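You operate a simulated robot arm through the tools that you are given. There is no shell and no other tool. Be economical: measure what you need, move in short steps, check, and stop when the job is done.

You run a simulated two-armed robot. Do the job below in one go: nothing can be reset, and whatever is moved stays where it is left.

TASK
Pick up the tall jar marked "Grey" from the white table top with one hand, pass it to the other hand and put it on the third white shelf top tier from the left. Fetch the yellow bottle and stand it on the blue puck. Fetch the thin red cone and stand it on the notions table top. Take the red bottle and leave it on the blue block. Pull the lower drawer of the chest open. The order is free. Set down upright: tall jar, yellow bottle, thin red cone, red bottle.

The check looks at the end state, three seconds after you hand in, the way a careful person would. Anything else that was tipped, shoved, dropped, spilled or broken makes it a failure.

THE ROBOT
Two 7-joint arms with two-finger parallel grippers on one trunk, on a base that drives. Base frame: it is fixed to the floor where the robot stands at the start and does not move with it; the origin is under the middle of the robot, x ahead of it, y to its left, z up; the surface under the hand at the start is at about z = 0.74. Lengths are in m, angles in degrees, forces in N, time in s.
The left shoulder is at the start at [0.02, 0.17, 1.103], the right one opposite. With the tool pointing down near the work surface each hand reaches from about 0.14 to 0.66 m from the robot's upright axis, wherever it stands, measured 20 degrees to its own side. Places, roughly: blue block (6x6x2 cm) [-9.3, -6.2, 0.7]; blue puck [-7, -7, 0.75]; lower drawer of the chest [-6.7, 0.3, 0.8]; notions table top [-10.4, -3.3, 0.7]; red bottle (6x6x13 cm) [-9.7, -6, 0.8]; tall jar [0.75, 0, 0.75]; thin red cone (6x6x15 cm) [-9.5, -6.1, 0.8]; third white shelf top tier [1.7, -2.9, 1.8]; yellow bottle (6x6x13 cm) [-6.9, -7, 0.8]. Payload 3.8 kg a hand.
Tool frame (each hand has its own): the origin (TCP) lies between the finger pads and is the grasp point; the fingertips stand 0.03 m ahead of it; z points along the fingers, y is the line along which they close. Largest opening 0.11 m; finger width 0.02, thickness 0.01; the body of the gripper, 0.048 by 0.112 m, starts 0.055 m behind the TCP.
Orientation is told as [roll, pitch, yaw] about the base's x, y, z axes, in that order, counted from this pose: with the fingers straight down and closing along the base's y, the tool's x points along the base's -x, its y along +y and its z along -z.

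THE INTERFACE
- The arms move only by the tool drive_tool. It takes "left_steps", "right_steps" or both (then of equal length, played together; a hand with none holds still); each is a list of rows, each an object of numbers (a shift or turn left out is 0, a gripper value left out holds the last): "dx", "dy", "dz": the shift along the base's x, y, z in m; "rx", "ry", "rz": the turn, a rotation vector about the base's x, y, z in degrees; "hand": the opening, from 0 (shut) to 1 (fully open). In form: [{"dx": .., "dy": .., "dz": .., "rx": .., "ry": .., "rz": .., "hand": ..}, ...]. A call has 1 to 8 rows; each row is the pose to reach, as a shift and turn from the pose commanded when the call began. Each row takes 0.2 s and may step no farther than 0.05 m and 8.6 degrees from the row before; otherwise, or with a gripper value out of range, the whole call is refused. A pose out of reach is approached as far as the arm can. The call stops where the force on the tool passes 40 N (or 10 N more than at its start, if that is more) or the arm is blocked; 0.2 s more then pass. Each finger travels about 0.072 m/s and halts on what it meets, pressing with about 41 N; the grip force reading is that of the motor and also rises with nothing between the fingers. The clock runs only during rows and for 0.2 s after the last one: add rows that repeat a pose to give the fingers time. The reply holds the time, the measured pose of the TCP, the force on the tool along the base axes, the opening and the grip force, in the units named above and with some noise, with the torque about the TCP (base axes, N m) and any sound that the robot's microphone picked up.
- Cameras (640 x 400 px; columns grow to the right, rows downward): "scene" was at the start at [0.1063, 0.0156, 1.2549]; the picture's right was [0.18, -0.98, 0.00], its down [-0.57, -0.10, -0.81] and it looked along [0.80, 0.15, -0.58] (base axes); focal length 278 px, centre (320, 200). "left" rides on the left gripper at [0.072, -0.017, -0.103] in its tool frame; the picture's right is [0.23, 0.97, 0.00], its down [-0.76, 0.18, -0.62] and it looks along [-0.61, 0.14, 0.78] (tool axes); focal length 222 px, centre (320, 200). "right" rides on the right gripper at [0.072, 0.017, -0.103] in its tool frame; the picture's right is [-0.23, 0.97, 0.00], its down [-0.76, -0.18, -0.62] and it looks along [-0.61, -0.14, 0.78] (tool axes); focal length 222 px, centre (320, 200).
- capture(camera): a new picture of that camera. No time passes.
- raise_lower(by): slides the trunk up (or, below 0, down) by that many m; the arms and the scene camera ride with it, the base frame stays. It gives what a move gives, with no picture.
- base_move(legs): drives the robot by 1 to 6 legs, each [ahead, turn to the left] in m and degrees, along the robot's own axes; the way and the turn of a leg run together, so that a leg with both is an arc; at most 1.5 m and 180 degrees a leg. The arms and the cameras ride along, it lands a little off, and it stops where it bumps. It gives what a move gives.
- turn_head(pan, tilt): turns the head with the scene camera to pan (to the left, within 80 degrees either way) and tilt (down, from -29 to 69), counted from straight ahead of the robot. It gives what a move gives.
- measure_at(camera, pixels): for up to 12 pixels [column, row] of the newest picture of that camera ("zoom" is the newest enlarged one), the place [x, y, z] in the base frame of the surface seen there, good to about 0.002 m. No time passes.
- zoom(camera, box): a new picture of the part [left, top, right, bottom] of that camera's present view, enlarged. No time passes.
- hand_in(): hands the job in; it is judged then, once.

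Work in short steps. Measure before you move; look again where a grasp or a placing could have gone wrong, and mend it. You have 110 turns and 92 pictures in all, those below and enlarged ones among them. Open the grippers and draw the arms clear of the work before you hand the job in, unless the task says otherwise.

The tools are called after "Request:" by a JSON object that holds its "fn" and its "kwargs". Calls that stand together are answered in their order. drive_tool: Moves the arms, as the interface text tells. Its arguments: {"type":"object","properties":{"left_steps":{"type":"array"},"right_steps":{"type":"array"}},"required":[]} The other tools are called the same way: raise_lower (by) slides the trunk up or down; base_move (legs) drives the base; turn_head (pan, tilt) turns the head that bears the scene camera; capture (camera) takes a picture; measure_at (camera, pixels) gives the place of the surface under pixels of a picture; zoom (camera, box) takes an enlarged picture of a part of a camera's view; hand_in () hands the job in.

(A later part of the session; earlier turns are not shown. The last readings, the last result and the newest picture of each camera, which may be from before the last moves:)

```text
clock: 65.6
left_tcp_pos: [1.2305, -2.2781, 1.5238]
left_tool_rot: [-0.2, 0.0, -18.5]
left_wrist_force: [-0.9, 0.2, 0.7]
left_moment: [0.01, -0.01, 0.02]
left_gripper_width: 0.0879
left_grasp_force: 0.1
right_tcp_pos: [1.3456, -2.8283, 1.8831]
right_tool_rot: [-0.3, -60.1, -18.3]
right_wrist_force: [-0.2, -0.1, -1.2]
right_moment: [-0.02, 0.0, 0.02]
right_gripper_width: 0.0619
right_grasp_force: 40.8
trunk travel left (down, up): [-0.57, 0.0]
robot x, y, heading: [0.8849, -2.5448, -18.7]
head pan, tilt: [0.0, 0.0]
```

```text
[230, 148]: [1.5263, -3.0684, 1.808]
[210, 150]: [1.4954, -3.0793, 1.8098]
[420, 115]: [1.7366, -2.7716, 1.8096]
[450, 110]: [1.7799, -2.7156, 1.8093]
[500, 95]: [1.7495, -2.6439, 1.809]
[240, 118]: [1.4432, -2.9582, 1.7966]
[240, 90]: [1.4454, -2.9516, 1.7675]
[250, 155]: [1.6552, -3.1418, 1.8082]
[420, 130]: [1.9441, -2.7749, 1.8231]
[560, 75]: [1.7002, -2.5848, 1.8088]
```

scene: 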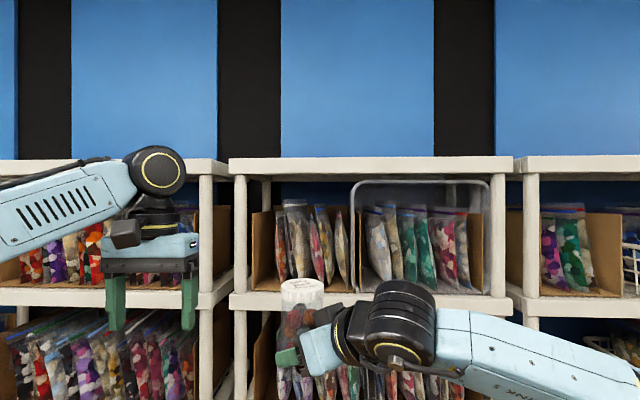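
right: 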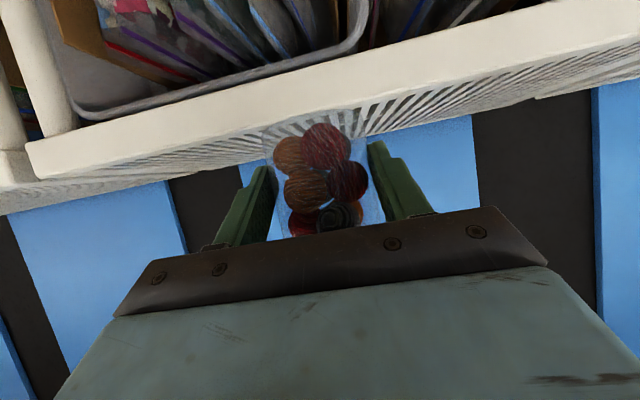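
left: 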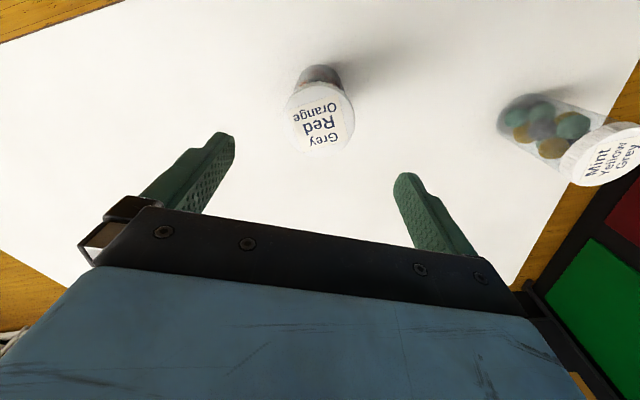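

The slats are at z = 1.809, so the jar bottom (about 0.039 below the TCP) needs TCP of about 1.848. I drive in 0.2 m; the jar bottom clears at 1.844.

Request:
{"fn": "base_move", "kwargs": {"legs": [[0.2, 0]]}}

Request:
{"fn": "capture", "kwargs": {"camera": "right"}}

```text
clock: 67.2
left_tcp_pos: [1.4195, -2.3412, 1.5228]
left_tool_rot: [-0.1, -0.1, -18.5]
left_wrist_force: [0.7, 0.7, -0.1]
left_moment: [-0.04, -0.02, 0.01]
left_gripper_width: 0.0882
left_grasp_force: 0.1
right_tcp_pos: [1.5349, -2.8911, 1.8837]
right_tool_rot: [-0.3, -60.3, -18.3]
right_wrist_force: [1.5, 0.6, -0.4]
right_moment: [0.03, -0.03, 0.01]
right_gripper_width: 0.0617
right_grasp_force: 41.3
trunk travel left (down, up): [-0.57, 0.0]
robot x, y, heading: [1.0699, -2.6079, -18.6]
head pan, tilt: [0.0, 0.0]
```

```text
62 pictures are left
```

right: 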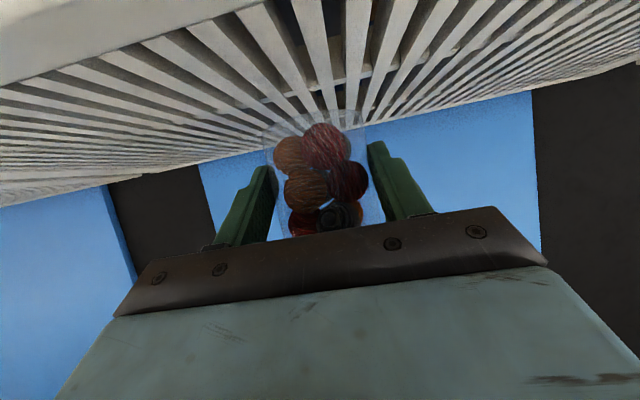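

The jar is about 0.083 m inside the edge. I lower slowly to contact.

Request:
{"fn": "drive_tool", "kwargs": {"right_steps": [{"dz": -0.012}, {"dz": -0.022}, {"dz": -0.028}, {"dz": -0.031}, {"dz": -0.033}, {"dz": -0.034}]}}

```text
clock: 68.6
left_tcp_pos: [1.4189, -2.3409, 1.5232]
left_tool_rot: [-0.1, 0.0, -18.5]
left_wrist_force: [0.2, 0.9, 0.1]
left_moment: [-0.01, 0.02, 0.02]
left_gripper_width: 0.0879
left_grasp_force: 0.0
right_tcp_pos: [1.5336, -2.8915, 1.8496]
right_tool_rot: [-0.1, -60.3, -18.6]
right_wrist_force: [2.4, -1.1, 5.0]
right_moment: [0.06, -0.02, 0.03]
right_gripper_width: 0.0617
right_grasp_force: 41.1
trunk travel left (down, up): [-0.57, 0.0]
robot x, y, heading: [1.0689, -2.6106, -18.5]
head pan, tilt: [0.0, 0.0]
```

Contact (5 N up). I open the hand and withdraw horizontally straight back.

Request:
{"fn": "drive_tool", "kwargs": {"right_steps": [{"dz": -0.001, "hand": 0.7}, {"dz": -0.001, "hand": 0.85}, {"dz": -0.001, "hand": 0.85}, {"dx": -0.028, "dy": 0.009, "hand": 0.85}, {"dx": -0.066, "dy": 0.022}, {"dx": -0.104, "dy": 0.035}, {"dx": -0.142, "dy": 0.047, "dz": 0.01}]}}

Request:
{"fn": "capture", "kwargs": {"camera": "right"}}

```text
clock: 70.2
left_tcp_pos: [1.4186, -2.342, 1.5218]
left_tool_rot: [-0.1, -0.1, -18.5]
left_wrist_force: [0.5, 0.9, 1.0]
left_moment: [-0.02, -0.01, -0.01]
left_gripper_width: 0.0878
left_grasp_force: 0.0
right_tcp_pos: [1.3871, -2.8426, 1.8627]
right_tool_rot: [-0.2, -60.2, -18.4]
right_wrist_force: [-0.1, 0.0, 0.1]
right_moment: [0.02, 0.0, 0.01]
right_gripper_width: 0.0936
right_grasp_force: 0.0
trunk travel left (down, up): [-0.57, 0.0]
robot x, y, heading: [1.0711, -2.607, -18.5]
head pan, tilt: [0.0, 0.0]
```

```text
61 pictures are left
```

right: 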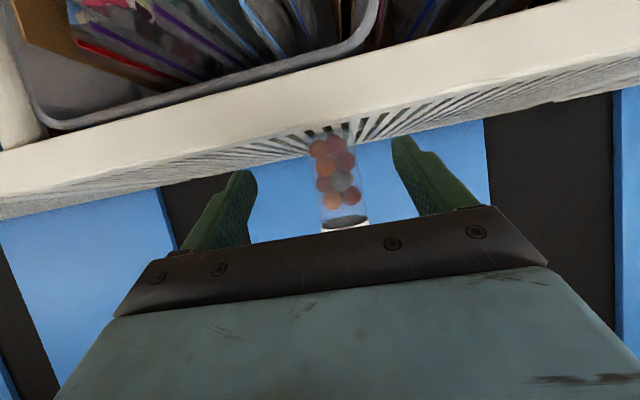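

The jar stands upright on the third top tier. I back away, lower the trunk and fold the right hand back to fingers-down.

Request:
{"fn": "base_move", "kwargs": {"legs": [[-0.5, 0]]}}

Request:
{"fn": "drive_tool", "kwargs": {"right_steps": [{"dz": -0.05, "rx": 2.55, "ry": 7.6}, {"dz": -0.1, "rx": 5.1, "ry": 15.2}, {"dz": -0.15, "rx": 7.6, "ry": 22.7}, {"dz": -0.2, "rx": 10.1, "ry": 30.2}, {"dz": -0.25, "rx": 12.6, "ry": 37.6}, {"dz": -0.3, "rx": 15.0, "ry": 45}, {"dz": -0.35, "rx": 17.3, "ry": 52}, {"dz": -0.4, "rx": 19.0, "ry": 57}]}}

Request:
{"fn": "turn_head", "kwargs": {"pan": 0, "tilt": 0}}

Request:
{"fn": "zoom", "kwargs": {"camera": "scene", "box": [160, 60, 480, 260]}}

```text
clock: 73.1
left_tcp_pos: [0.9465, -2.1839, 1.5233]
left_tool_rot: [-0.1, 0.0, -18.2]
left_wrist_force: [0.3, -0.3, -0.5]
left_moment: [0.0, -0.01, -0.01]
left_gripper_width: 0.088
left_grasp_force: 0.0
right_tcp_pos: [0.9186, -2.6854, 1.862]
right_tool_rot: [-0.2, -60.1, -18.2]
right_wrist_force: [-1.0, 0.5, 0.4]
right_moment: [0.0, 0.01, 0.0]
right_gripper_width: 0.0932
right_grasp_force: 0.0
trunk travel left (down, up): [-0.57, 0.0]
robot x, y, heading: [0.5953, -2.4509, -18.3]
head pan, tilt: [0.0, 0.0]
```

```text
clock: 74.9
left_tcp_pos: [0.9461, -2.1835, 1.5234]
left_tool_rot: [-0.1, 0.0, -18.4]
left_wrist_force: [0.7, 0.6, 0.0]
left_moment: [0.01, 0.03, -0.01]
left_gripper_width: 0.0882
left_grasp_force: 0.0
right_tcp_pos: [0.919, -2.6849, 1.461]
right_tool_rot: [0.0, 0.1, -18.4]
right_wrist_force: [-0.4, 0.2, 0.1]
right_moment: [-0.01, 0.02, -0.01]
right_gripper_width: 0.0936
right_grasp_force: 0.0
trunk travel left (down, up): [-0.57, 0.0]
robot x, y, heading: [0.5958, -2.4502, -18.5]
head pan, tilt: [0.0, 0.0]
```

```text
clock: 75.5
left_tcp_pos: [0.9457, -2.1824, 1.5233]
left_tool_rot: [0.0, 0.0, -18.3]
left_wrist_force: [-0.1, 0.2, -0.5]
left_moment: [0.02, 0.02, 0.0]
left_gripper_width: 0.0878
left_grasp_force: 0.0
right_tcp_pos: [0.9185, -2.6843, 1.461]
right_tool_rot: [0.0, 0.0, -18.5]
right_wrist_force: [0.6, 0.3, 0.2]
right_moment: [0.0, 0.0, 0.0]
right_gripper_width: 0.0936
right_grasp_force: 0.0
trunk travel left (down, up): [-0.57, 0.0]
robot x, y, heading: [0.5998, -2.4516, -18.8]
head pan, tilt: [0.0, 0.0]
```

```text
2.00 times, centred on (320, 160) of scene
```

zoom: 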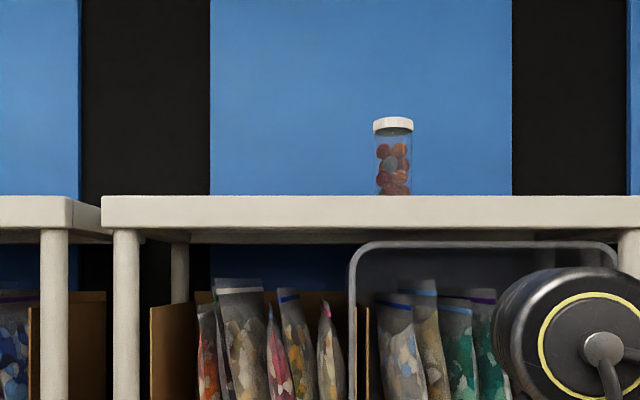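

The jar is upright on shelf 3. I keep the trunk high (the arms clear all furniture) and turn west to look over the room.

Request:
{"fn": "base_move", "kwargs": {"legs": [[0, -150]]}}

Request:
{"fn": "turn_head", "kwargs": {"pan": 30, "tilt": 20}}

Request:
{"fn": "capture", "kwargs": {"camera": "scene"}}

Request:
{"fn": "turn_head", "kwargs": {"pan": -30, "tilt": 20}}

Request:
{"fn": "capture", "kwargs": {"camera": "scene"}}

```text
clock: 82.1
left_tcp_pos: [0.4302, -2.8567, 1.5235]
left_tool_rot: [-0.2, -0.1, -168.3]
left_wrist_force: [-0.2, -0.6, -0.4]
left_moment: [0.01, -0.02, 0.01]
left_gripper_width: 0.0879
left_grasp_force: 0.1
right_tcp_pos: [0.2028, -2.4081, 1.4621]
right_tool_rot: [-0.1, 0.0, -168.4]
right_wrist_force: [-0.2, 0.2, 0.4]
right_moment: [-0.02, 0.0, 0.01]
right_gripper_width: 0.0935
right_grasp_force: 0.0
trunk travel left (down, up): [-0.57, 0.0]
robot x, y, heading: [0.5956, -2.4524, -168.6]
head pan, tilt: [0.0, 0.0]
```

```text
clock: 83.0
left_tcp_pos: [0.4304, -2.8565, 1.5239]
left_tool_rot: [-0.1, 0.0, -168.4]
left_wrist_force: [-0.6, 0.8, 0.4]
left_moment: [0.01, 0.01, 0.05]
left_gripper_width: 0.0879
left_grasp_force: 0.2
right_tcp_pos: [0.2029, -2.4082, 1.4622]
right_tool_rot: [0.0, 0.0, -168.5]
right_wrist_force: [0.2, 0.6, -0.4]
right_moment: [0.02, 0.0, 0.04]
right_gripper_width: 0.0933
right_grasp_force: 0.1
trunk travel left (down, up): [-0.57, 0.0]
robot x, y, heading: [0.5957, -2.45, -168.3]
head pan, tilt: [30.0, 20.0]
```

```text
59 pictures are left
```

scene: 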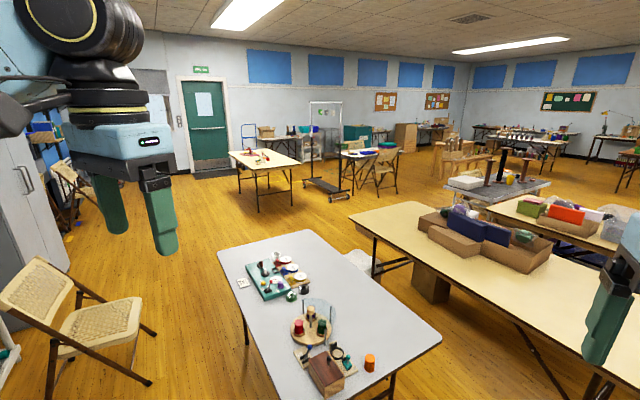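

```text
clock: 84.3
left_tcp_pos: [0.4293, -2.8568, 1.5232]
left_tool_rot: [-0.1, 0.1, -168.3]
left_wrist_force: [-0.1, -0.3, 0.2]
left_moment: [-0.01, 0.02, 0.01]
left_gripper_width: 0.088
left_grasp_force: 0.0
right_tcp_pos: [0.2019, -2.408, 1.4617]
right_tool_rot: [-0.1, 0.0, -168.3]
right_wrist_force: [1.2, -0.3, 0.1]
right_moment: [-0.02, -0.03, 0.02]
right_gripper_width: 0.0936
right_grasp_force: 0.1
trunk travel left (down, up): [-0.57, 0.0]
robot x, y, heading: [0.5966, -2.4509, -168.6]
head pan, tilt: [-30.0, 20.0]
```

```text
58 pictures are left
```

scene: 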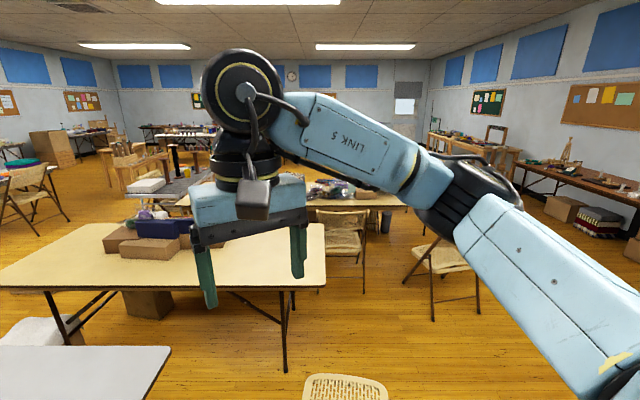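

I measure obstacles and floor in this view for a route west.

Request:
{"fn": "measure_at", "kwargs": {"camera": "scene", "pixels": [[322, 235], [284, 370], [165, 352], [340, 380], [475, 305], [410, 280], [370, 320], [560, 300], [435, 320], [440, 210], [360, 250], [320, 340]]}}

Request:
{"fn": "measure_at", "kwargs": {"camera": "scene", "pixels": [[335, 255], [365, 290], [400, 330], [500, 340], [590, 250], [520, 180], [215, 260], [130, 225], [60, 215], [400, 205], [430, 175], [10, 260]]}}

```text
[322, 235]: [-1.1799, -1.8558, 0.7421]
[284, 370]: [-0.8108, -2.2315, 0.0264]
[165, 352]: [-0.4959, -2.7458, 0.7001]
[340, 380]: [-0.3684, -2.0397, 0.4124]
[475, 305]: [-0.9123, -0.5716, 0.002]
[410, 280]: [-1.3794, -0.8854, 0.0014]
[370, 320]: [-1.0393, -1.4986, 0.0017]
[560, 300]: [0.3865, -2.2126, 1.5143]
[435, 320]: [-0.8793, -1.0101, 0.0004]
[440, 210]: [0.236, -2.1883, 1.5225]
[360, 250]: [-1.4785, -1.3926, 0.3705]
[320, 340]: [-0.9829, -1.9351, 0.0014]
```

```text
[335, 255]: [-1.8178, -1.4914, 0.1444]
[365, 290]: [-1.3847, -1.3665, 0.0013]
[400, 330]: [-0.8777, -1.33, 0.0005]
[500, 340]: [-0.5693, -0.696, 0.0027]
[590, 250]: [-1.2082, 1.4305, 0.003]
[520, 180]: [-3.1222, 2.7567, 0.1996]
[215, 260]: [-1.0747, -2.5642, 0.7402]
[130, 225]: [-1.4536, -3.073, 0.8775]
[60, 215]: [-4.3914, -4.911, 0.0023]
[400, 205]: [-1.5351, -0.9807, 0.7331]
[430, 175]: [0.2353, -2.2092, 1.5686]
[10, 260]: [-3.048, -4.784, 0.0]
```

North side floor is open, and so may be a southern aisle. I look again to pan +30 and measure there.

Request:
{"fn": "turn_head", "kwargs": {"pan": 33, "tilt": 22}}

Request:
{"fn": "capture", "kwargs": {"camera": "scene"}}

Request:
{"fn": "measure_at", "kwargs": {"camera": "scene", "pixels": [[242, 255], [200, 318], [190, 240], [240, 230], [280, 220], [310, 205], [350, 210], [430, 190], [330, 245], [395, 235], [460, 175], [550, 175]]}}

Request:
{"fn": "measure_at", "kwargs": {"camera": "scene", "pixels": [[120, 315], [130, 290], [200, 265], [355, 200], [235, 185], [285, 185], [320, 190], [360, 175], [410, 165], [300, 165], [200, 350], [245, 320]]}}

```text
clock: 85.7
left_tcp_pos: [0.4292, -2.8568, 1.5237]
left_tool_rot: [-0.1, 0.0, -168.3]
left_wrist_force: [-0.6, -0.1, 0.4]
left_moment: [0.03, -0.03, -0.03]
left_gripper_width: 0.088
left_grasp_force: 0.1
right_tcp_pos: [0.2022, -2.4077, 1.4604]
right_tool_rot: [0.0, 0.0, -168.4]
right_wrist_force: [-0.3, -0.4, -0.5]
right_moment: [0.0, 0.02, 0.01]
right_gripper_width: 0.0935
right_grasp_force: 0.0
trunk travel left (down, up): [-0.57, 0.0]
robot x, y, heading: [0.5987, -2.451, -168.4]
head pan, tilt: [33.0, 22.0]
```

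```text
57 pictures are left
```

scene: 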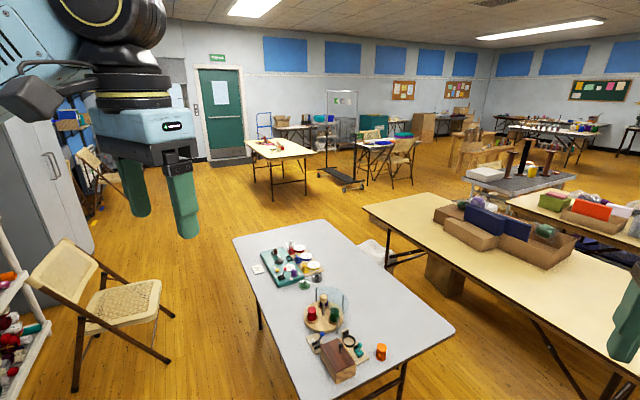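

```text
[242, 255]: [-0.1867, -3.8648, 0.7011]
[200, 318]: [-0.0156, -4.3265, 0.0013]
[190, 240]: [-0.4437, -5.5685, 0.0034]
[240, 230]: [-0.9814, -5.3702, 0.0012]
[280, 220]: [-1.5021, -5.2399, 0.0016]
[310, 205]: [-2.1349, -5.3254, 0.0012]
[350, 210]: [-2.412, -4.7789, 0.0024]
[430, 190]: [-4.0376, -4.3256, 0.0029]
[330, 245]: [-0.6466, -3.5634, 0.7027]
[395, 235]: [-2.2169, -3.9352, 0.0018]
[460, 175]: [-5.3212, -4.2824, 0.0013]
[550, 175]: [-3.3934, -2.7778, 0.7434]
```

```text
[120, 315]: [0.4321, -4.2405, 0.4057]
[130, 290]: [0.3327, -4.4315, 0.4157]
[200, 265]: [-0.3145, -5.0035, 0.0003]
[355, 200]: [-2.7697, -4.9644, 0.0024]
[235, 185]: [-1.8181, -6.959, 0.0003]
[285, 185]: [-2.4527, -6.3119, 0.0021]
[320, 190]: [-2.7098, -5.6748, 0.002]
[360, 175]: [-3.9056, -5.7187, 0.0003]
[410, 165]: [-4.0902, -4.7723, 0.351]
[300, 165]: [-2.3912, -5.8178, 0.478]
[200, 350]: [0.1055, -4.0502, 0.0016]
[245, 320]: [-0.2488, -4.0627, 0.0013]
```

The south gap beside the chair is only about 0.36 m, too narrow. I go back round the white table to (-0.25, 0.1) and look west along the north side.

Request:
{"fn": "base_move", "kwargs": {"legs": [[0, -98.5], [0.9, 0], [0, 61.8], [0.94, 0], [0, -67], [1.2, 0]]}}

Request:
{"fn": "base_move", "kwargs": {"legs": [[0, 85]]}}

Request:
{"fn": "turn_head", "kwargs": {"pan": 0, "tilt": 22}}

Request:
{"fn": "capture", "kwargs": {"camera": "scene"}}

```text
clock: 110.5
left_tcp_pos: [-0.4919, 0.3602, 1.5231]
left_tool_rot: [-0.1, 0.1, 85.3]
left_wrist_force: [0.3, 0.5, -0.4]
left_moment: [0.01, 0.0, 0.0]
left_gripper_width: 0.088
left_grasp_force: 0.1
right_tcp_pos: [0.0027, 0.4515, 1.4619]
right_tool_rot: [0.0, 0.1, 85.2]
right_wrist_force: [0.8, -0.9, -0.1]
right_moment: [-0.01, 0.0, 0.0]
right_gripper_width: 0.0936
right_grasp_force: 0.1
trunk travel left (down, up): [-0.57, 0.0]
robot x, y, heading: [-0.1451, 0.0837, 84.9]
head pan, tilt: [33.0, 22.0]
```

```text
clock: 114.5
left_tcp_pos: [-0.4582, -0.2262, 1.5228]
left_tool_rot: [-0.1, 0.0, 169.1]
left_wrist_force: [0.3, 0.1, 0.8]
left_moment: [0.04, 0.0, 0.02]
left_gripper_width: 0.088
left_grasp_force: 0.0
right_tcp_pos: [-0.498, 0.2751, 1.4627]
right_tool_rot: [0.0, 0.0, 169.2]
right_wrist_force: [0.4, 0.1, 0.1]
right_moment: [0.0, 0.02, -0.02]
right_gripper_width: 0.0935
right_grasp_force: 0.0
trunk travel left (down, up): [-0.57, 0.0]
robot x, y, heading: [-0.151, 0.0827, 169.1]
head pan, tilt: [33.0, 22.0]
```

```text
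clock: 115.5
left_tcp_pos: [-0.4588, -0.2259, 1.523]
left_tool_rot: [-0.2, 0.0, 169.1]
left_wrist_force: [-0.4, 0.5, 0.0]
left_moment: [0.03, 0.0, 0.0]
left_gripper_width: 0.0879
left_grasp_force: 0.1
right_tcp_pos: [-0.4974, 0.2758, 1.4621]
right_tool_rot: [0.0, -0.1, 169.0]
right_wrist_force: [0.6, -0.2, -0.3]
right_moment: [-0.02, 0.02, 0.0]
right_gripper_width: 0.0936
right_grasp_force: 0.1
trunk travel left (down, up): [-0.57, 0.0]
robot x, y, heading: [-0.1479, 0.0854, 169.1]
head pan, tilt: [0.0, 22.0]
```

```text
56 pictures are left
```

scene: 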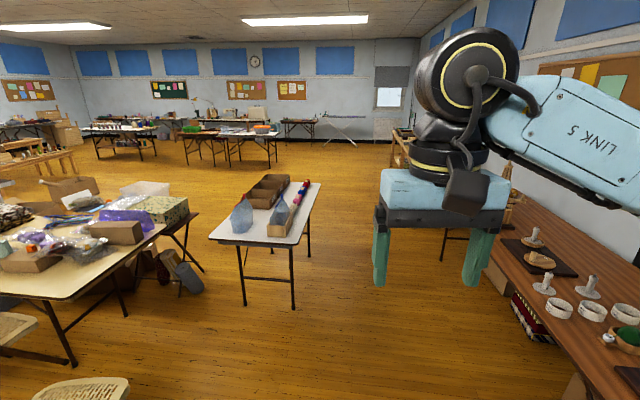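

There is a broad open aisle at columns 310–400. I measure it and zoom on where the chest should be, near (275,125).

Request:
{"fn": "measure_at", "kwargs": {"camera": "scene", "pixels": [[292, 308], [310, 258], [205, 270], [75, 365], [340, 300], [350, 200], [330, 160], [400, 320], [440, 235], [270, 170], [200, 200], [550, 300]]}}

Request:
{"fn": "zoom", "kwargs": {"camera": "scene", "box": [140, 80, 380, 230]}}

Request:
{"fn": "measure_at", "kwargs": {"camera": "zoom", "pixels": [[125, 130], [250, 120], [330, 112], [340, 150], [370, 210], [420, 110], [500, 115], [100, 200], [180, 105], [40, 190], [150, 160], [260, 190]]}}

```text
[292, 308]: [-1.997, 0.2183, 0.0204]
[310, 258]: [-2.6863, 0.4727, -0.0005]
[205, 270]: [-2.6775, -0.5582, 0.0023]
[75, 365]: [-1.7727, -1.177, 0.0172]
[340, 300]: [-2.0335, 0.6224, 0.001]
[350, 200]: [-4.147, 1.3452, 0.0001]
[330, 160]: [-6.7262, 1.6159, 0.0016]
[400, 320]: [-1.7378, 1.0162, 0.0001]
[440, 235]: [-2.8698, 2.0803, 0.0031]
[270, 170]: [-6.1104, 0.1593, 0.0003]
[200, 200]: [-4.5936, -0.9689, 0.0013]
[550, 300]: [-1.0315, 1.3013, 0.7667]
```

```text
2.67 times, centred on (260, 155) of scene
```

zoom: 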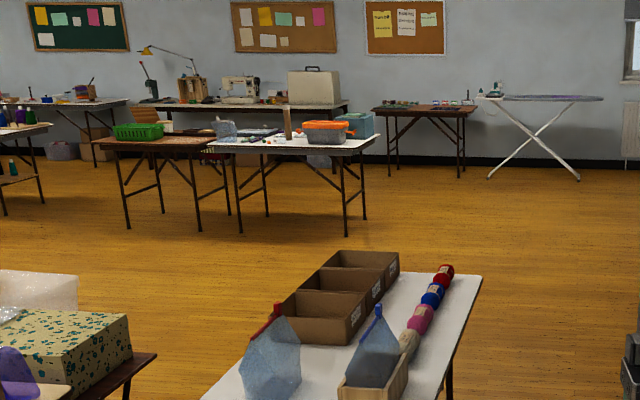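

```text
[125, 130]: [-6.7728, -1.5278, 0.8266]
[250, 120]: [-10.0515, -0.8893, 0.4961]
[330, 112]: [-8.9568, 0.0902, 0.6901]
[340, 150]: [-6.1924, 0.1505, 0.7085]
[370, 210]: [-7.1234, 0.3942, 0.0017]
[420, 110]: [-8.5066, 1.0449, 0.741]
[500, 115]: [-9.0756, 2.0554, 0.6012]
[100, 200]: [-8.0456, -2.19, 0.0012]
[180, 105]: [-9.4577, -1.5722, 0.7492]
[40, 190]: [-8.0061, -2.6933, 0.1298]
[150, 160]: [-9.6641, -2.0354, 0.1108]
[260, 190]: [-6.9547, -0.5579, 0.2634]
```

The teal box at the right end of the further table, about (-6.7, 0.3), is probably the chest. I drive west through the aisle to around (-3, 1.3).

Request:
{"fn": "base_move", "kwargs": {"legs": [[0, -19.9], [1.2, 0], [0.49, 0], [0, 16.8], [1.44, 0]]}}

Request:
{"fn": "base_move", "kwargs": {"legs": [[0, 24], [1.4, 0]]}}

Request:
{"fn": "capture", "kwargs": {"camera": "scene"}}

```text
clock: 132.9
left_tcp_pos: [-3.3216, 1.0055, 1.5227]
left_tool_rot: [0.1, -0.1, 166.4]
left_wrist_force: [0.1, 0.3, -0.3]
left_moment: [0.01, -0.02, 0.01]
left_gripper_width: 0.0881
left_grasp_force: 0.0
right_tcp_pos: [-3.3364, 1.509, 1.4622]
right_tool_rot: [0.0, 0.0, 166.5]
right_wrist_force: [-0.9, 0.1, -0.1]
right_moment: [-0.01, 0.02, 0.01]
right_gripper_width: 0.0933
right_grasp_force: 0.1
trunk travel left (down, up): [-0.57, 0.0]
robot x, y, heading: [-2.9943, 1.3013, 166.5]
head pan, tilt: [0.0, 22.0]
```

```text
clock: 141.1
left_tcp_pos: [-4.5376, 0.6388, 1.5231]
left_tool_rot: [0.1, -0.1, -168.8]
left_wrist_force: [0.0, -0.3, -0.3]
left_moment: [0.02, 0.02, 0.0]
left_gripper_width: 0.0881
left_grasp_force: 0.0
right_tcp_pos: [-4.7616, 1.0896, 1.4621]
right_tool_rot: [0.0, 0.0, -168.8]
right_wrist_force: [0.5, 0.3, -0.1]
right_moment: [0.03, -0.01, 0.0]
right_gripper_width: 0.0933
right_grasp_force: 0.0
trunk travel left (down, up): [-0.57, 0.0]
robot x, y, heading: [-4.3674, 1.0451, -168.9]
head pan, tilt: [0.0, 22.0]
```

```text
54 pictures are left
```

scene: 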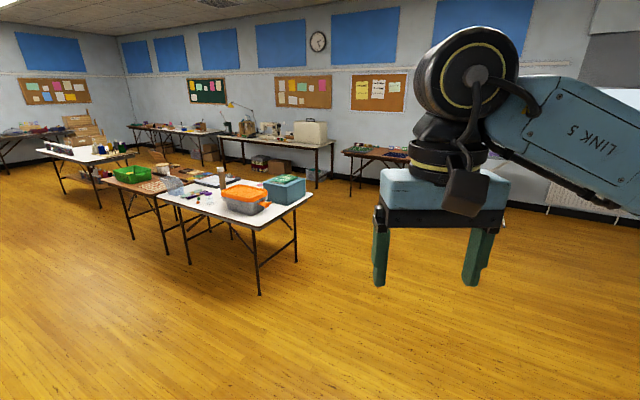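

Request:
{"fn": "zoom", "kwargs": {"camera": "scene", "box": [170, 150, 330, 250]}}

Request:
{"fn": "measure_at", "kwargs": {"camera": "zoom", "pixels": [[375, 125], [450, 112], [535, 112], [450, 160], [535, 140], [460, 200], [500, 150], [340, 205], [560, 175], [350, 300], [200, 200], [40, 180]]}}

```text
4.00 times, centred on (250, 200) of scene
```

zoom: 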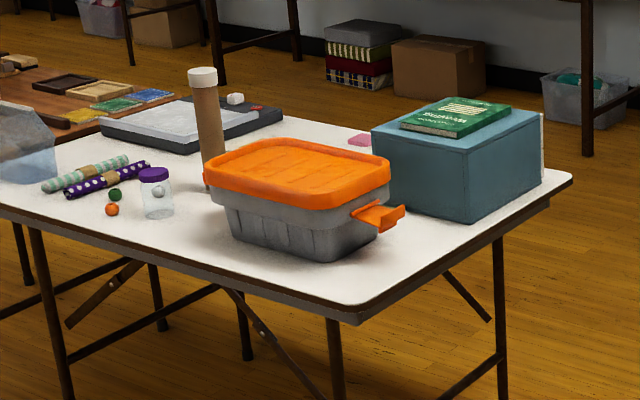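

```text
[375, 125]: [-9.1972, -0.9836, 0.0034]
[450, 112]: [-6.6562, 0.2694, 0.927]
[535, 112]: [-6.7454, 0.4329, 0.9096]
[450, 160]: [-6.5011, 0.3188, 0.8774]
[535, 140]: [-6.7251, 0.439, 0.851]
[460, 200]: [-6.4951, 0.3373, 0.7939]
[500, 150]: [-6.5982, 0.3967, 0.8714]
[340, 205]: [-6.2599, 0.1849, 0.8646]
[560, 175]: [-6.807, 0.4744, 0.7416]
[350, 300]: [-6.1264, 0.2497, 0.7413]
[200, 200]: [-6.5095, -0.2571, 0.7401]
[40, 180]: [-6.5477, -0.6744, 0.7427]
```

The teal box has a light strip at its far right edge (543,115–178), so the drawers likely face away, towards about (-0.92, 0.40). I go round the table's north end and look from the west.

Request:
{"fn": "base_move", "kwargs": {"legs": [[0, -27.2], [1.0, 0], [1.0, 0], [0, 32.8], [1.0, 0], [0, 120]]}}

Request:
{"fn": "turn_head", "kwargs": {"pan": 10, "tilt": 35}}

Request:
{"fn": "capture", "kwargs": {"camera": "scene"}}

```text
clock: 163.7
left_tcp_pos: [-6.794, 1.4796, 1.5235]
left_tool_rot: [0.0, 0.1, -46.7]
left_wrist_force: [0.3, -0.3, -0.1]
left_moment: [-0.01, -0.02, -0.01]
left_gripper_width: 0.0881
left_grasp_force: 0.1
right_tcp_pos: [-7.0579, 1.051, 1.4627]
right_tool_rot: [0.0, 0.0, -47.0]
right_wrist_force: [-0.4, 0.0, -0.9]
right_moment: [0.0, 0.0, 0.0]
right_gripper_width: 0.0932
right_grasp_force: 0.0
trunk travel left (down, up): [-0.57, 0.0]
robot x, y, heading: [-7.2303, 1.4087, -47.0]
head pan, tilt: [0.0, 22.0]
```

```text
clock: 164.4
left_tcp_pos: [-6.7955, 1.4776, 1.5238]
left_tool_rot: [-0.1, 0.1, -46.9]
left_wrist_force: [0.8, 0.2, -0.4]
left_moment: [0.0, -0.01, 0.01]
left_gripper_width: 0.0877
left_grasp_force: 0.0
right_tcp_pos: [-7.0579, 1.0505, 1.4619]
right_tool_rot: [0.1, 0.0, -46.9]
right_wrist_force: [-0.1, 0.1, 0.8]
right_moment: [0.0, -0.01, 0.0]
right_gripper_width: 0.0935
right_grasp_force: 0.1
trunk travel left (down, up): [-0.57, 0.0]
robot x, y, heading: [-7.2321, 1.4111, -46.9]
head pan, tilt: [10.0, 35.0]
```

```text
52 pictures are left
```

scene: 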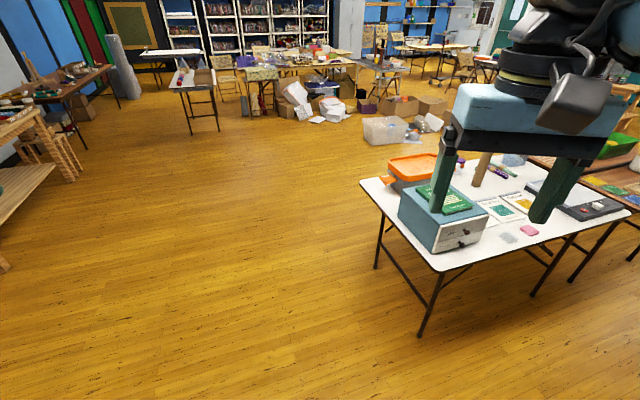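

The chest front with drawers is at about (458,235). I zoom and measure.

Request:
{"fn": "zoom", "kwargs": {"camera": "scene", "box": [380, 170, 540, 270]}}

Request:
{"fn": "measure_at", "kwargs": {"camera": "zoom", "pixels": [[225, 240], [235, 325], [425, 180], [430, 235], [300, 240], [370, 215], [330, 260], [300, 290], [370, 265], [450, 290], [240, 385], [530, 220]]}}

```text
4.00 times, centred on (460, 220) of scene
```

zoom: 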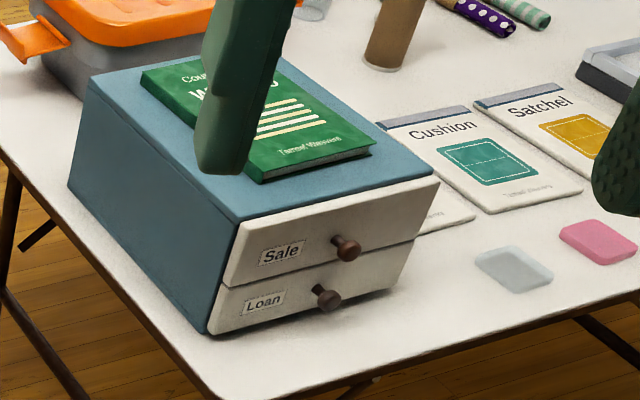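

```text
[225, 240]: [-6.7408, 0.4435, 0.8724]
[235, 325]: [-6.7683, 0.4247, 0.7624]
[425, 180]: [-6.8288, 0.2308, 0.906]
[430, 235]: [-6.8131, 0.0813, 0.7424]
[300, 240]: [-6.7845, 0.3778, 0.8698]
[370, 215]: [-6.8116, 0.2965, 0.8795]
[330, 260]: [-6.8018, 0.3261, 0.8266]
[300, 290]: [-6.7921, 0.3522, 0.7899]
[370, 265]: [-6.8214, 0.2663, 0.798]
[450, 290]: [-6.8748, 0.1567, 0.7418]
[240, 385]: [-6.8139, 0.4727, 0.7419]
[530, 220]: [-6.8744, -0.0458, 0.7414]
```

The lower drawer ("Loan") has a round knob; the face normal is about heading 160.7°, so I must face -19.3°. I drive to about (-7.35, 0.62), turn, and lower the trunk.

Request:
{"fn": "base_move", "kwargs": {"legs": [[0, -51.7], [0.8, 0], [0, 79.3]]}}

Request:
{"fn": "raise_lower", "kwargs": {"by": -0.37}}

Request:
{"fn": "turn_head", "kwargs": {"pan": -10, "tilt": 45}}

Request:
{"fn": "capture", "kwargs": {"camera": "scene"}}

```text
clock: 174.5
left_tcp_pos: [-7.0032, 0.8811, 1.524]
left_tool_rot: [-0.1, 0.0, -18.8]
left_wrist_force: [0.5, -0.3, 0.3]
left_moment: [0.01, 0.01, -0.02]
left_gripper_width: 0.088
left_grasp_force: 0.0
right_tcp_pos: [-7.0326, 0.379, 1.4622]
right_tool_rot: [0.0, 0.0, -18.8]
right_wrist_force: [0.5, 0.2, 0.2]
right_moment: [-0.03, 0.0, 0.02]
right_gripper_width: 0.0932
right_grasp_force: 0.1
trunk travel left (down, up): [-0.57, 0.0]
robot x, y, heading: [-7.3518, 0.616, -19.0]
head pan, tilt: [10.0, 35.0]
```

```text
clock: 178.1
left_tcp_pos: [-7.0026, 0.8805, 1.1533]
left_tool_rot: [0.0, 0.1, -18.8]
left_wrist_force: [-0.1, -0.1, 0.7]
left_moment: [0.01, -0.01, 0.02]
left_gripper_width: 0.088
left_grasp_force: 0.0
right_tcp_pos: [-7.0346, 0.3792, 1.0921]
right_tool_rot: [-0.1, 0.0, -18.8]
right_wrist_force: [0.2, 0.4, 0.2]
right_moment: [0.01, 0.01, 0.02]
right_gripper_width: 0.0937
right_grasp_force: 0.2
trunk travel left (down, up): [-0.2, 0.37]
robot x, y, heading: [-7.3517, 0.6122, -18.8]
head pan, tilt: [10.0, 35.0]
```

```text
clock: 178.9
left_tcp_pos: [-7.0028, 0.8797, 1.153]
left_tool_rot: [0.1, -0.1, -18.7]
left_wrist_force: [-0.1, -0.5, -0.6]
left_moment: [0.04, -0.01, 0.02]
left_gripper_width: 0.0882
left_grasp_force: 0.0
right_tcp_pos: [-7.0336, 0.3792, 1.0922]
right_tool_rot: [0.0, 0.0, -18.8]
right_wrist_force: [-0.3, -0.3, 0.0]
right_moment: [-0.02, -0.02, -0.04]
right_gripper_width: 0.0937
right_grasp_force: 0.0
trunk travel left (down, up): [-0.2, 0.37]
robot x, y, heading: [-7.3502, 0.6147, -19.2]
head pan, tilt: [-10.0, 45.0]
```

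```text
50 pictures are left
```

scene: 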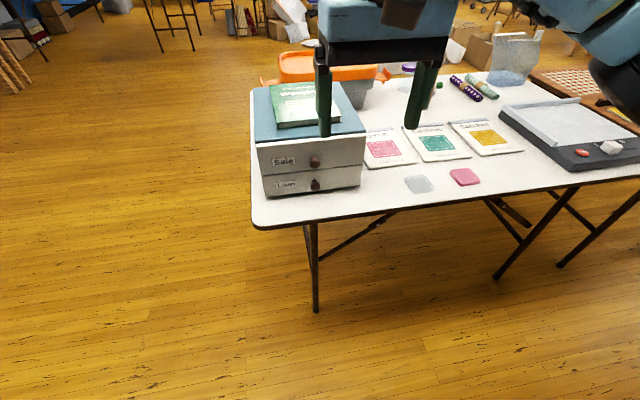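

I zoom on the drawer face and measure the lower knob (about (315,184)) and the table edge.

Request:
{"fn": "zoom", "kwargs": {"camera": "scene", "box": [248, 140, 376, 220]}}

Request:
{"fn": "measure_at", "kwargs": {"camera": "zoom", "pixels": [[337, 215], [337, 222], [325, 218], [349, 218], [300, 225], [380, 215], [337, 110], [90, 280], [560, 200], [60, 150], [575, 235], [337, 380]]}}

```text
5.00 times, centred on (312, 180) of scene
```

zoom: 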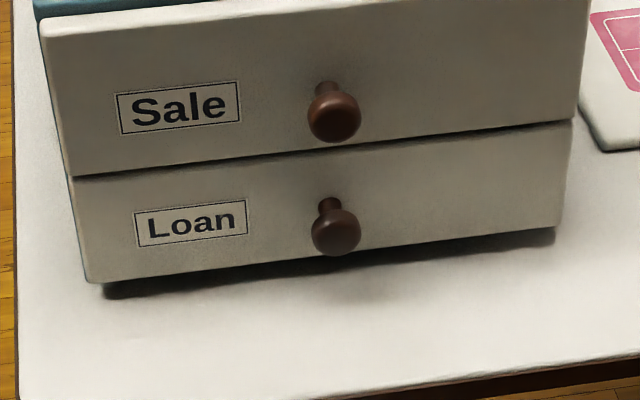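

```text
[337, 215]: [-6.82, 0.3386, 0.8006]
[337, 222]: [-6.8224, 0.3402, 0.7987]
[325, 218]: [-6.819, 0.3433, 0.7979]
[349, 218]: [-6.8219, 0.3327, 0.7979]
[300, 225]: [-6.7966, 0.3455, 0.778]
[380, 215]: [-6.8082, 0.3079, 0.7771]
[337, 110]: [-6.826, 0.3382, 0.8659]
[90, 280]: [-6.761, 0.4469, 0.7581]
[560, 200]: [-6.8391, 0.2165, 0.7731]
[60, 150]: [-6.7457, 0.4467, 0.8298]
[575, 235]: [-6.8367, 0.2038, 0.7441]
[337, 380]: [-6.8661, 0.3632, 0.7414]
```

The lower knob's ball is centred near (-6.818, 0.334, 0.792), with the face 17 mm behind it. I pitch the right fingers 60° forward and set the hand to half opening.

Request:
{"fn": "drive_tool", "kwargs": {"right_steps": [{"dx": 0.006, "dz": -0.025, "rx": -2.44, "ry": -7.09, "hand": 0.5}, {"dx": 0.012, "dz": -0.05, "rx": -4.88, "ry": -14.2}, {"dx": 0.018, "dz": -0.075, "rx": -7.3, "ry": -21.3}, {"dx": 0.024, "dz": -0.1, "rx": -9.8, "ry": -28.4}, {"dx": 0.03, "dz": -0.125, "rx": -12.2, "ry": -35.5}, {"dx": 0.036, "dz": -0.15, "rx": -14.6, "ry": -42.5}, {"dx": 0.042, "dz": -0.175, "rx": -17.1, "ry": -49.6}, {"dx": 0.05, "dz": -0.2, "rx": -19.5, "ry": -56.7}]}}

Request:
{"fn": "drive_tool", "kwargs": {"right_steps": [{"dx": 0.03, "dy": -0.007, "dz": -0.03}, {"dx": 0.06, "dy": -0.014, "dz": -0.06}, {"dx": 0.09, "dy": -0.02, "dz": -0.0885}, {"dx": 0.09, "dy": -0.02, "dz": -0.0885}]}}

Request:
{"fn": "capture", "kwargs": {"camera": "right"}}

Request:
{"fn": "zoom", "kwargs": {"camera": "scene", "box": [230, 120, 430, 245]}}

```text
clock: 180.7
left_tcp_pos: [-7.0004, 0.8825, 1.1519]
left_tool_rot: [-0.1, 0.0, -18.8]
left_wrist_force: [0.2, 0.4, -0.5]
left_moment: [-0.03, 0.02, -0.02]
left_gripper_width: 0.088
left_grasp_force: 0.1
right_tcp_pos: [-6.983, 0.3813, 0.8925]
right_tool_rot: [-0.3, -60.1, -18.5]
right_wrist_force: [0.3, -0.5, -0.1]
right_moment: [-0.02, -0.01, 0.0]
right_gripper_width: 0.055
right_grasp_force: 0.1
trunk travel left (down, up): [-0.2, 0.37]
robot x, y, heading: [-7.3511, 0.6132, -18.8]
head pan, tilt: [-10.0, 45.0]
```

```text
clock: 181.7
left_tcp_pos: [-7.0028, 0.8798, 1.1523]
left_tool_rot: [-0.1, 0.0, -18.8]
left_wrist_force: [-0.5, -0.4, 0.3]
left_moment: [-0.02, 0.01, -0.01]
left_gripper_width: 0.0881
left_grasp_force: 0.2
right_tcp_pos: [-6.8937, 0.3598, 0.8047]
right_tool_rot: [-0.4, -59.9, -18.7]
right_wrist_force: [-1.1, -0.7, -0.4]
right_moment: [-0.01, -0.01, 0.01]
right_gripper_width: 0.0553
right_grasp_force: 0.1
trunk travel left (down, up): [-0.2, 0.37]
robot x, y, heading: [-7.3506, 0.6191, -19.1]
head pan, tilt: [-10.0, 45.0]
```

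```text
48 pictures are left
```

right: 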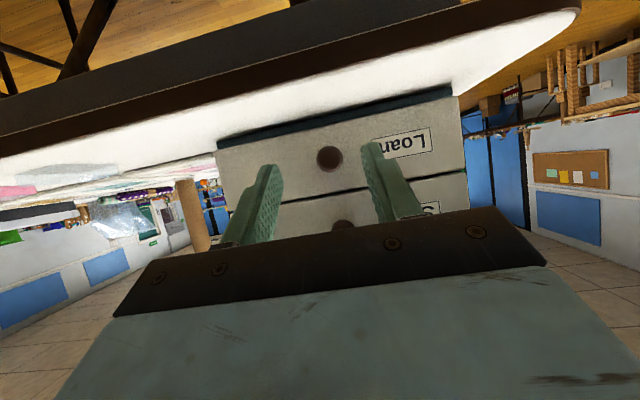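

```text
3.20 times, centred on (330, 182) of scene
```

zoom: 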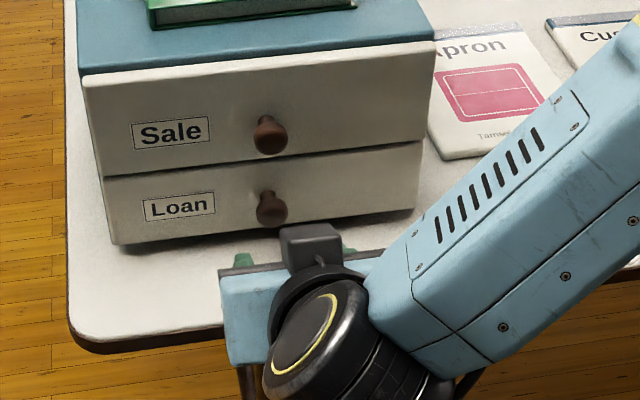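

The lower knob at (330,158) is centred between the fingers. I verify its position and advance.

Request:
{"fn": "measure_at", "kwargs": {"camera": "right", "pixels": [[330, 158], [322, 158], [338, 158], [330, 150], [330, 167], [300, 160]]}}

Request:
{"fn": "drive_tool", "kwargs": {"right_steps": [{"dx": 0.02, "dy": -0.008}, {"dx": 0.04, "dy": -0.015}, {"dx": 0.052, "dy": -0.019}, {"dx": 0.055, "dy": -0.02}]}}

Request:
{"fn": "capture", "kwargs": {"camera": "right"}}

```text
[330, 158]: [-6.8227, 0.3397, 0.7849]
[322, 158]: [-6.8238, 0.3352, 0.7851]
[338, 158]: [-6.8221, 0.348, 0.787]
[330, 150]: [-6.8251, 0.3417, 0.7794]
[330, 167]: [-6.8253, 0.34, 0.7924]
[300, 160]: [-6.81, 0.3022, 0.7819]
```

```text
clock: 182.7
left_tcp_pos: [-7.0029, 0.8804, 1.1527]
left_tool_rot: [0.0, 0.0, -18.8]
left_wrist_force: [-0.2, 0.1, 0.6]
left_moment: [-0.03, -0.02, 0.0]
left_gripper_width: 0.0882
left_grasp_force: 0.0
right_tcp_pos: [-6.8393, 0.3397, 0.8043]
right_tool_rot: [-0.3, -59.9, -18.6]
right_wrist_force: [0.7, -0.3, -0.3]
right_moment: [-0.01, 0.03, -0.02]
right_gripper_width: 0.0553
right_grasp_force: 0.0
trunk travel left (down, up): [-0.2, 0.37]
robot x, y, heading: [-7.3521, 0.616, -19.2]
head pan, tilt: [-10.0, 45.0]
```

```text
46 pictures are left
```

right: 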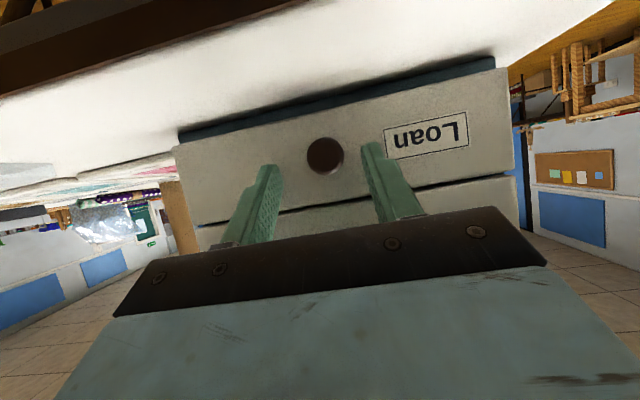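

The knob centre is at z of about 0.785, so I drop 9 mm, go 5 mm forward and close.

Request:
{"fn": "drive_tool", "kwargs": {"right_steps": [{"dz": -0.009, "dx": 0.004, "dy": -0.001}, {"dz": -0.009, "dx": 0.005, "dy": -0.002, "hand": 0.25}, {"dz": -0.009, "dx": 0.005, "dy": -0.002, "hand": 0.1}, {"dz": -0.009, "dx": 0.005, "dy": -0.002, "hand": 0.05}, {"dz": -0.009, "dx": 0.005, "dy": -0.002, "hand": 0.05}, {"dz": -0.009, "dx": 0.005, "dy": -0.002, "hand": 0.05}]}}

```text
clock: 184.1
left_tcp_pos: [-7.0014, 0.8823, 1.1519]
left_tool_rot: [-0.3, 0.0, -18.7]
left_wrist_force: [-0.5, 0.3, -0.1]
left_moment: [-0.02, 0.0, -0.03]
left_gripper_width: 0.088
left_grasp_force: 0.0
right_tcp_pos: [-6.8313, 0.3415, 0.7955]
right_tool_rot: [-0.2, -59.7, -18.1]
right_wrist_force: [8.3, 28.0, -4.6]
right_moment: [0.16, -0.37, 0.54]
right_gripper_width: 0.0232
right_grasp_force: 44.9
trunk travel left (down, up): [-0.2, 0.37]
robot x, y, heading: [-7.3541, 0.616, -18.8]
head pan, tilt: [-10.0, 45.0]
```

The knob is gripped (0.0232 m) with 28 N sideways strain. I ease the hand 3 mm to the left and start pulling along the normal.

Request:
{"fn": "drive_tool", "kwargs": {"right_steps": [{"dx": 0.001, "dy": 0.003, "hand": 0.05}, {"dx": -0.008, "dy": 0.006}, {"dx": -0.018, "dy": 0.01}, {"dx": -0.028, "dy": 0.013}, {"dx": -0.037, "dy": 0.016}]}}

Request:
{"fn": "zoom", "kwargs": {"camera": "scene", "box": [230, 60, 430, 245]}}

```text
clock: 185.3
left_tcp_pos: [-7.0002, 0.8818, 1.1523]
left_tool_rot: [-0.2, 0.0, -18.8]
left_wrist_force: [-0.7, 0.4, -0.1]
left_moment: [-0.01, 0.01, -0.06]
left_gripper_width: 0.0878
left_grasp_force: 0.1
right_tcp_pos: [-6.8699, 0.3547, 0.7954]
right_tool_rot: [-0.1, -59.8, -18.4]
right_wrist_force: [8.0, 24.1, -1.9]
right_moment: [0.38, 0.3, 0.44]
right_gripper_width: 0.0234
right_grasp_force: 45.6
trunk travel left (down, up): [-0.2, 0.37]
robot x, y, heading: [-7.3566, 0.6155, -19.0]
head pan, tilt: [-10.0, 45.0]
```

```text
2.16 times, centred on (330, 152) of scene
```

zoom: 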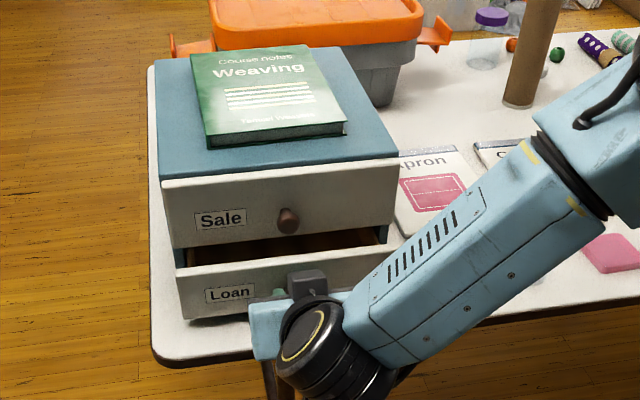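

The lower drawer is sliding out and the chest stays put. I pull about 0.09 m more, easing another few mm left.

Request:
{"fn": "drive_tool", "kwargs": {"right_steps": [{"dx": -0.017, "dy": 0.009, "hand": 0.05}, {"dx": -0.035, "dy": 0.016}, {"dx": -0.053, "dy": 0.022}, {"dx": -0.07, "dy": 0.028}, {"dx": -0.085, "dy": 0.033}]}}

Request:
{"fn": "zoom", "kwargs": {"camera": "scene", "box": [230, 60, 430, 245]}}

```text
clock: 186.5
left_tcp_pos: [-7.0014, 0.881, 1.1533]
left_tool_rot: [-0.1, -0.1, -18.7]
left_wrist_force: [0.0, -0.3, 0.2]
left_moment: [0.02, 0.01, -0.02]
left_gripper_width: 0.0879
left_grasp_force: 0.0
right_tcp_pos: [-6.9562, 0.3842, 0.7959]
right_tool_rot: [-0.5, -60.1, -18.6]
right_wrist_force: [1.5, 3.3, 9.5]
right_moment: [0.0, 0.04, 0.01]
right_gripper_width: 0.023
right_grasp_force: 44.9
trunk travel left (down, up): [-0.2, 0.37]
robot x, y, heading: [-7.3532, 0.6134, -18.9]
head pan, tilt: [-10.0, 45.0]
```

```text
2.16 times, centred on (330, 152) of scene
```

zoom: 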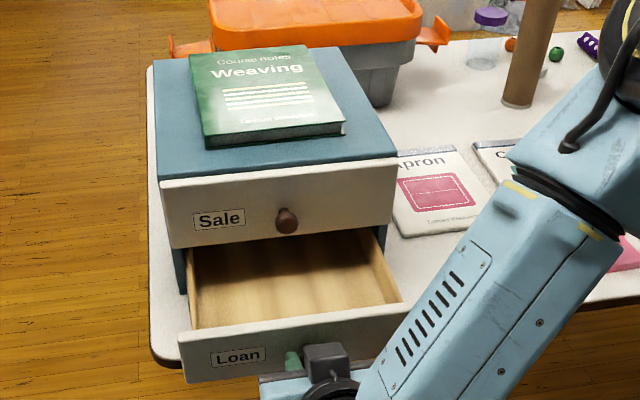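

The drawer is open by about 0.125 m. I release gently, back off along the normal, and lift.

Request:
{"fn": "drive_tool", "kwargs": {"right_steps": [{"hand": 0.3}, {"hand": 0.5}, {"hand": 0.5}, {"dx": -0.03, "dy": 0.01}, {"dx": -0.06, "dy": 0.02}, {"dx": -0.075, "dy": 0.025, "dz": 0.04}, {"dx": -0.075, "dy": 0.025, "dz": 0.09}]}}

Request:
{"fn": "drive_tool", "kwargs": {"right_steps": [{"dz": 0.03, "rx": 2.44, "ry": 7.09}, {"dz": 0.06, "rx": 4.88, "ry": 14.2}, {"dz": 0.09, "rx": 7.3, "ry": 21.3}, {"dz": 0.12, "rx": 9.8, "ry": 28.4}, {"dz": 0.15, "rx": 12.2, "ry": 35.5}, {"dz": 0.18, "rx": 14.6, "ry": 42.5}, {"dz": 0.2, "rx": 17.1, "ry": 49.6}, {"dz": 0.22, "rx": 19.5, "ry": 56.7}]}}

Request:
{"fn": "capture", "kwargs": {"camera": "scene"}}

```text
clock: 188.1
left_tcp_pos: [-7.0031, 0.8805, 1.1533]
left_tool_rot: [0.0, -0.1, -18.8]
left_wrist_force: [0.8, 0.2, -1.2]
left_moment: [0.02, -0.01, -0.03]
left_gripper_width: 0.0879
left_grasp_force: 0.1
right_tcp_pos: [-7.0316, 0.4097, 0.8822]
right_tool_rot: [-0.3, -59.9, -18.7]
right_wrist_force: [0.5, -0.1, 1.1]
right_moment: [0.0, -0.01, -0.01]
right_gripper_width: 0.055
right_grasp_force: 0.0
trunk travel left (down, up): [-0.2, 0.37]
robot x, y, heading: [-7.3522, 0.6136, -19.3]
head pan, tilt: [-10.0, 45.0]
```

```text
clock: 189.9
left_tcp_pos: [-7.0024, 0.8803, 1.1534]
left_tool_rot: [0.0, 0.0, -18.7]
left_wrist_force: [0.4, 1.0, 0.1]
left_moment: [-0.01, 0.01, 0.05]
left_gripper_width: 0.0881
left_grasp_force: 0.0
right_tcp_pos: [-7.0305, 0.4098, 1.1033]
right_tool_rot: [0.0, 0.2, -18.7]
right_wrist_force: [-0.2, 0.3, -0.6]
right_moment: [-0.02, 0.02, -0.03]
right_gripper_width: 0.0552
right_grasp_force: 0.0
trunk travel left (down, up): [-0.2, 0.37]
robot x, y, heading: [-7.3499, 0.6153, -19.2]
head pan, tilt: [-10.0, 45.0]
```

```text
43 pictures are left
```

scene: 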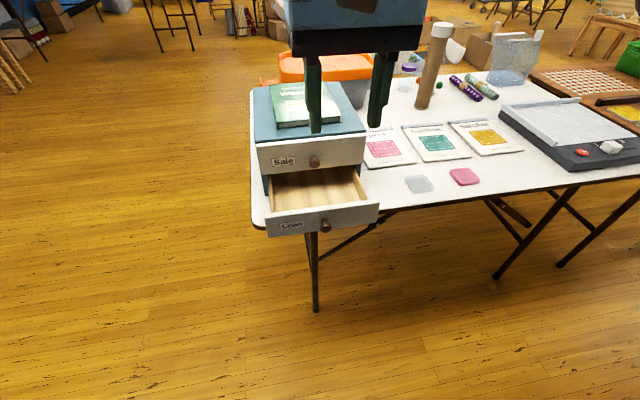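

The drawer stands open. I back off a little, raise the trunk and turn south to look for the route to the bottles.

Request:
{"fn": "base_move", "kwargs": {"legs": [[-0.25, 0], [0, -80]]}}

Request:
{"fn": "raise_lower", "kwargs": {"by": 0.37}}

Request:
{"fn": "turn_head", "kwargs": {"pan": 5, "tilt": 18}}

Request:
{"fn": "capture", "kwargs": {"camera": "scene"}}

```text
clock: 195.2
left_tcp_pos: [-7.2659, 0.404, 1.1526]
left_tool_rot: [-0.1, 0.0, -97.6]
left_wrist_force: [0.1, 0.5, 0.7]
left_moment: [0.03, 0.0, 0.01]
left_gripper_width: 0.088
left_grasp_force: 0.0
right_tcp_pos: [-7.7316, 0.3418, 1.1029]
right_tool_rot: [0.0, 0.0, -97.7]
right_wrist_force: [0.1, 0.0, 0.2]
right_moment: [-0.05, -0.01, 0.04]
right_gripper_width: 0.055
right_grasp_force: 0.0
trunk travel left (down, up): [-0.2, 0.37]
robot x, y, heading: [-7.5899, 0.6984, -97.8]
head pan, tilt: [-10.0, 45.0]
```

```text
clock: 198.7
left_tcp_pos: [-7.2657, 0.4047, 1.5226]
left_tool_rot: [0.0, 0.0, -97.6]
left_wrist_force: [-0.5, -0.2, -0.4]
left_moment: [-0.01, 0.0, 0.01]
left_gripper_width: 0.0882
left_grasp_force: 0.1
right_tcp_pos: [-7.7312, 0.3417, 1.4734]
right_tool_rot: [0.0, 0.0, -97.6]
right_wrist_force: [-0.8, -0.8, 0.2]
right_moment: [0.02, 0.02, 0.02]
right_gripper_width: 0.0547
right_grasp_force: 0.1
trunk travel left (down, up): [-0.57, 0.0]
robot x, y, heading: [-7.595, 0.6986, -97.8]
head pan, tilt: [-10.0, 45.0]
```

```text
clock: 199.6
left_tcp_pos: [-7.2653, 0.4048, 1.5222]
left_tool_rot: [0.0, 0.0, -97.6]
left_wrist_force: [0.3, -0.6, -0.7]
left_moment: [-0.04, -0.01, -0.01]
left_gripper_width: 0.088
left_grasp_force: 0.2
right_tcp_pos: [-7.7323, 0.3405, 1.4738]
right_tool_rot: [0.0, -0.1, -97.7]
right_wrist_force: [0.7, 0.6, 0.0]
right_moment: [-0.03, 0.0, -0.02]
right_gripper_width: 0.055
right_grasp_force: 0.1
trunk travel left (down, up): [-0.57, 0.0]
robot x, y, heading: [-7.5942, 0.6947, -97.7]
head pan, tilt: [5.0, 18.0]
```

```text
42 pictures are left
```

scene: 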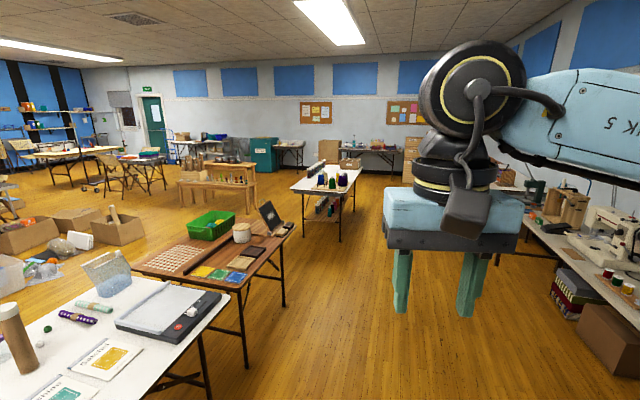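

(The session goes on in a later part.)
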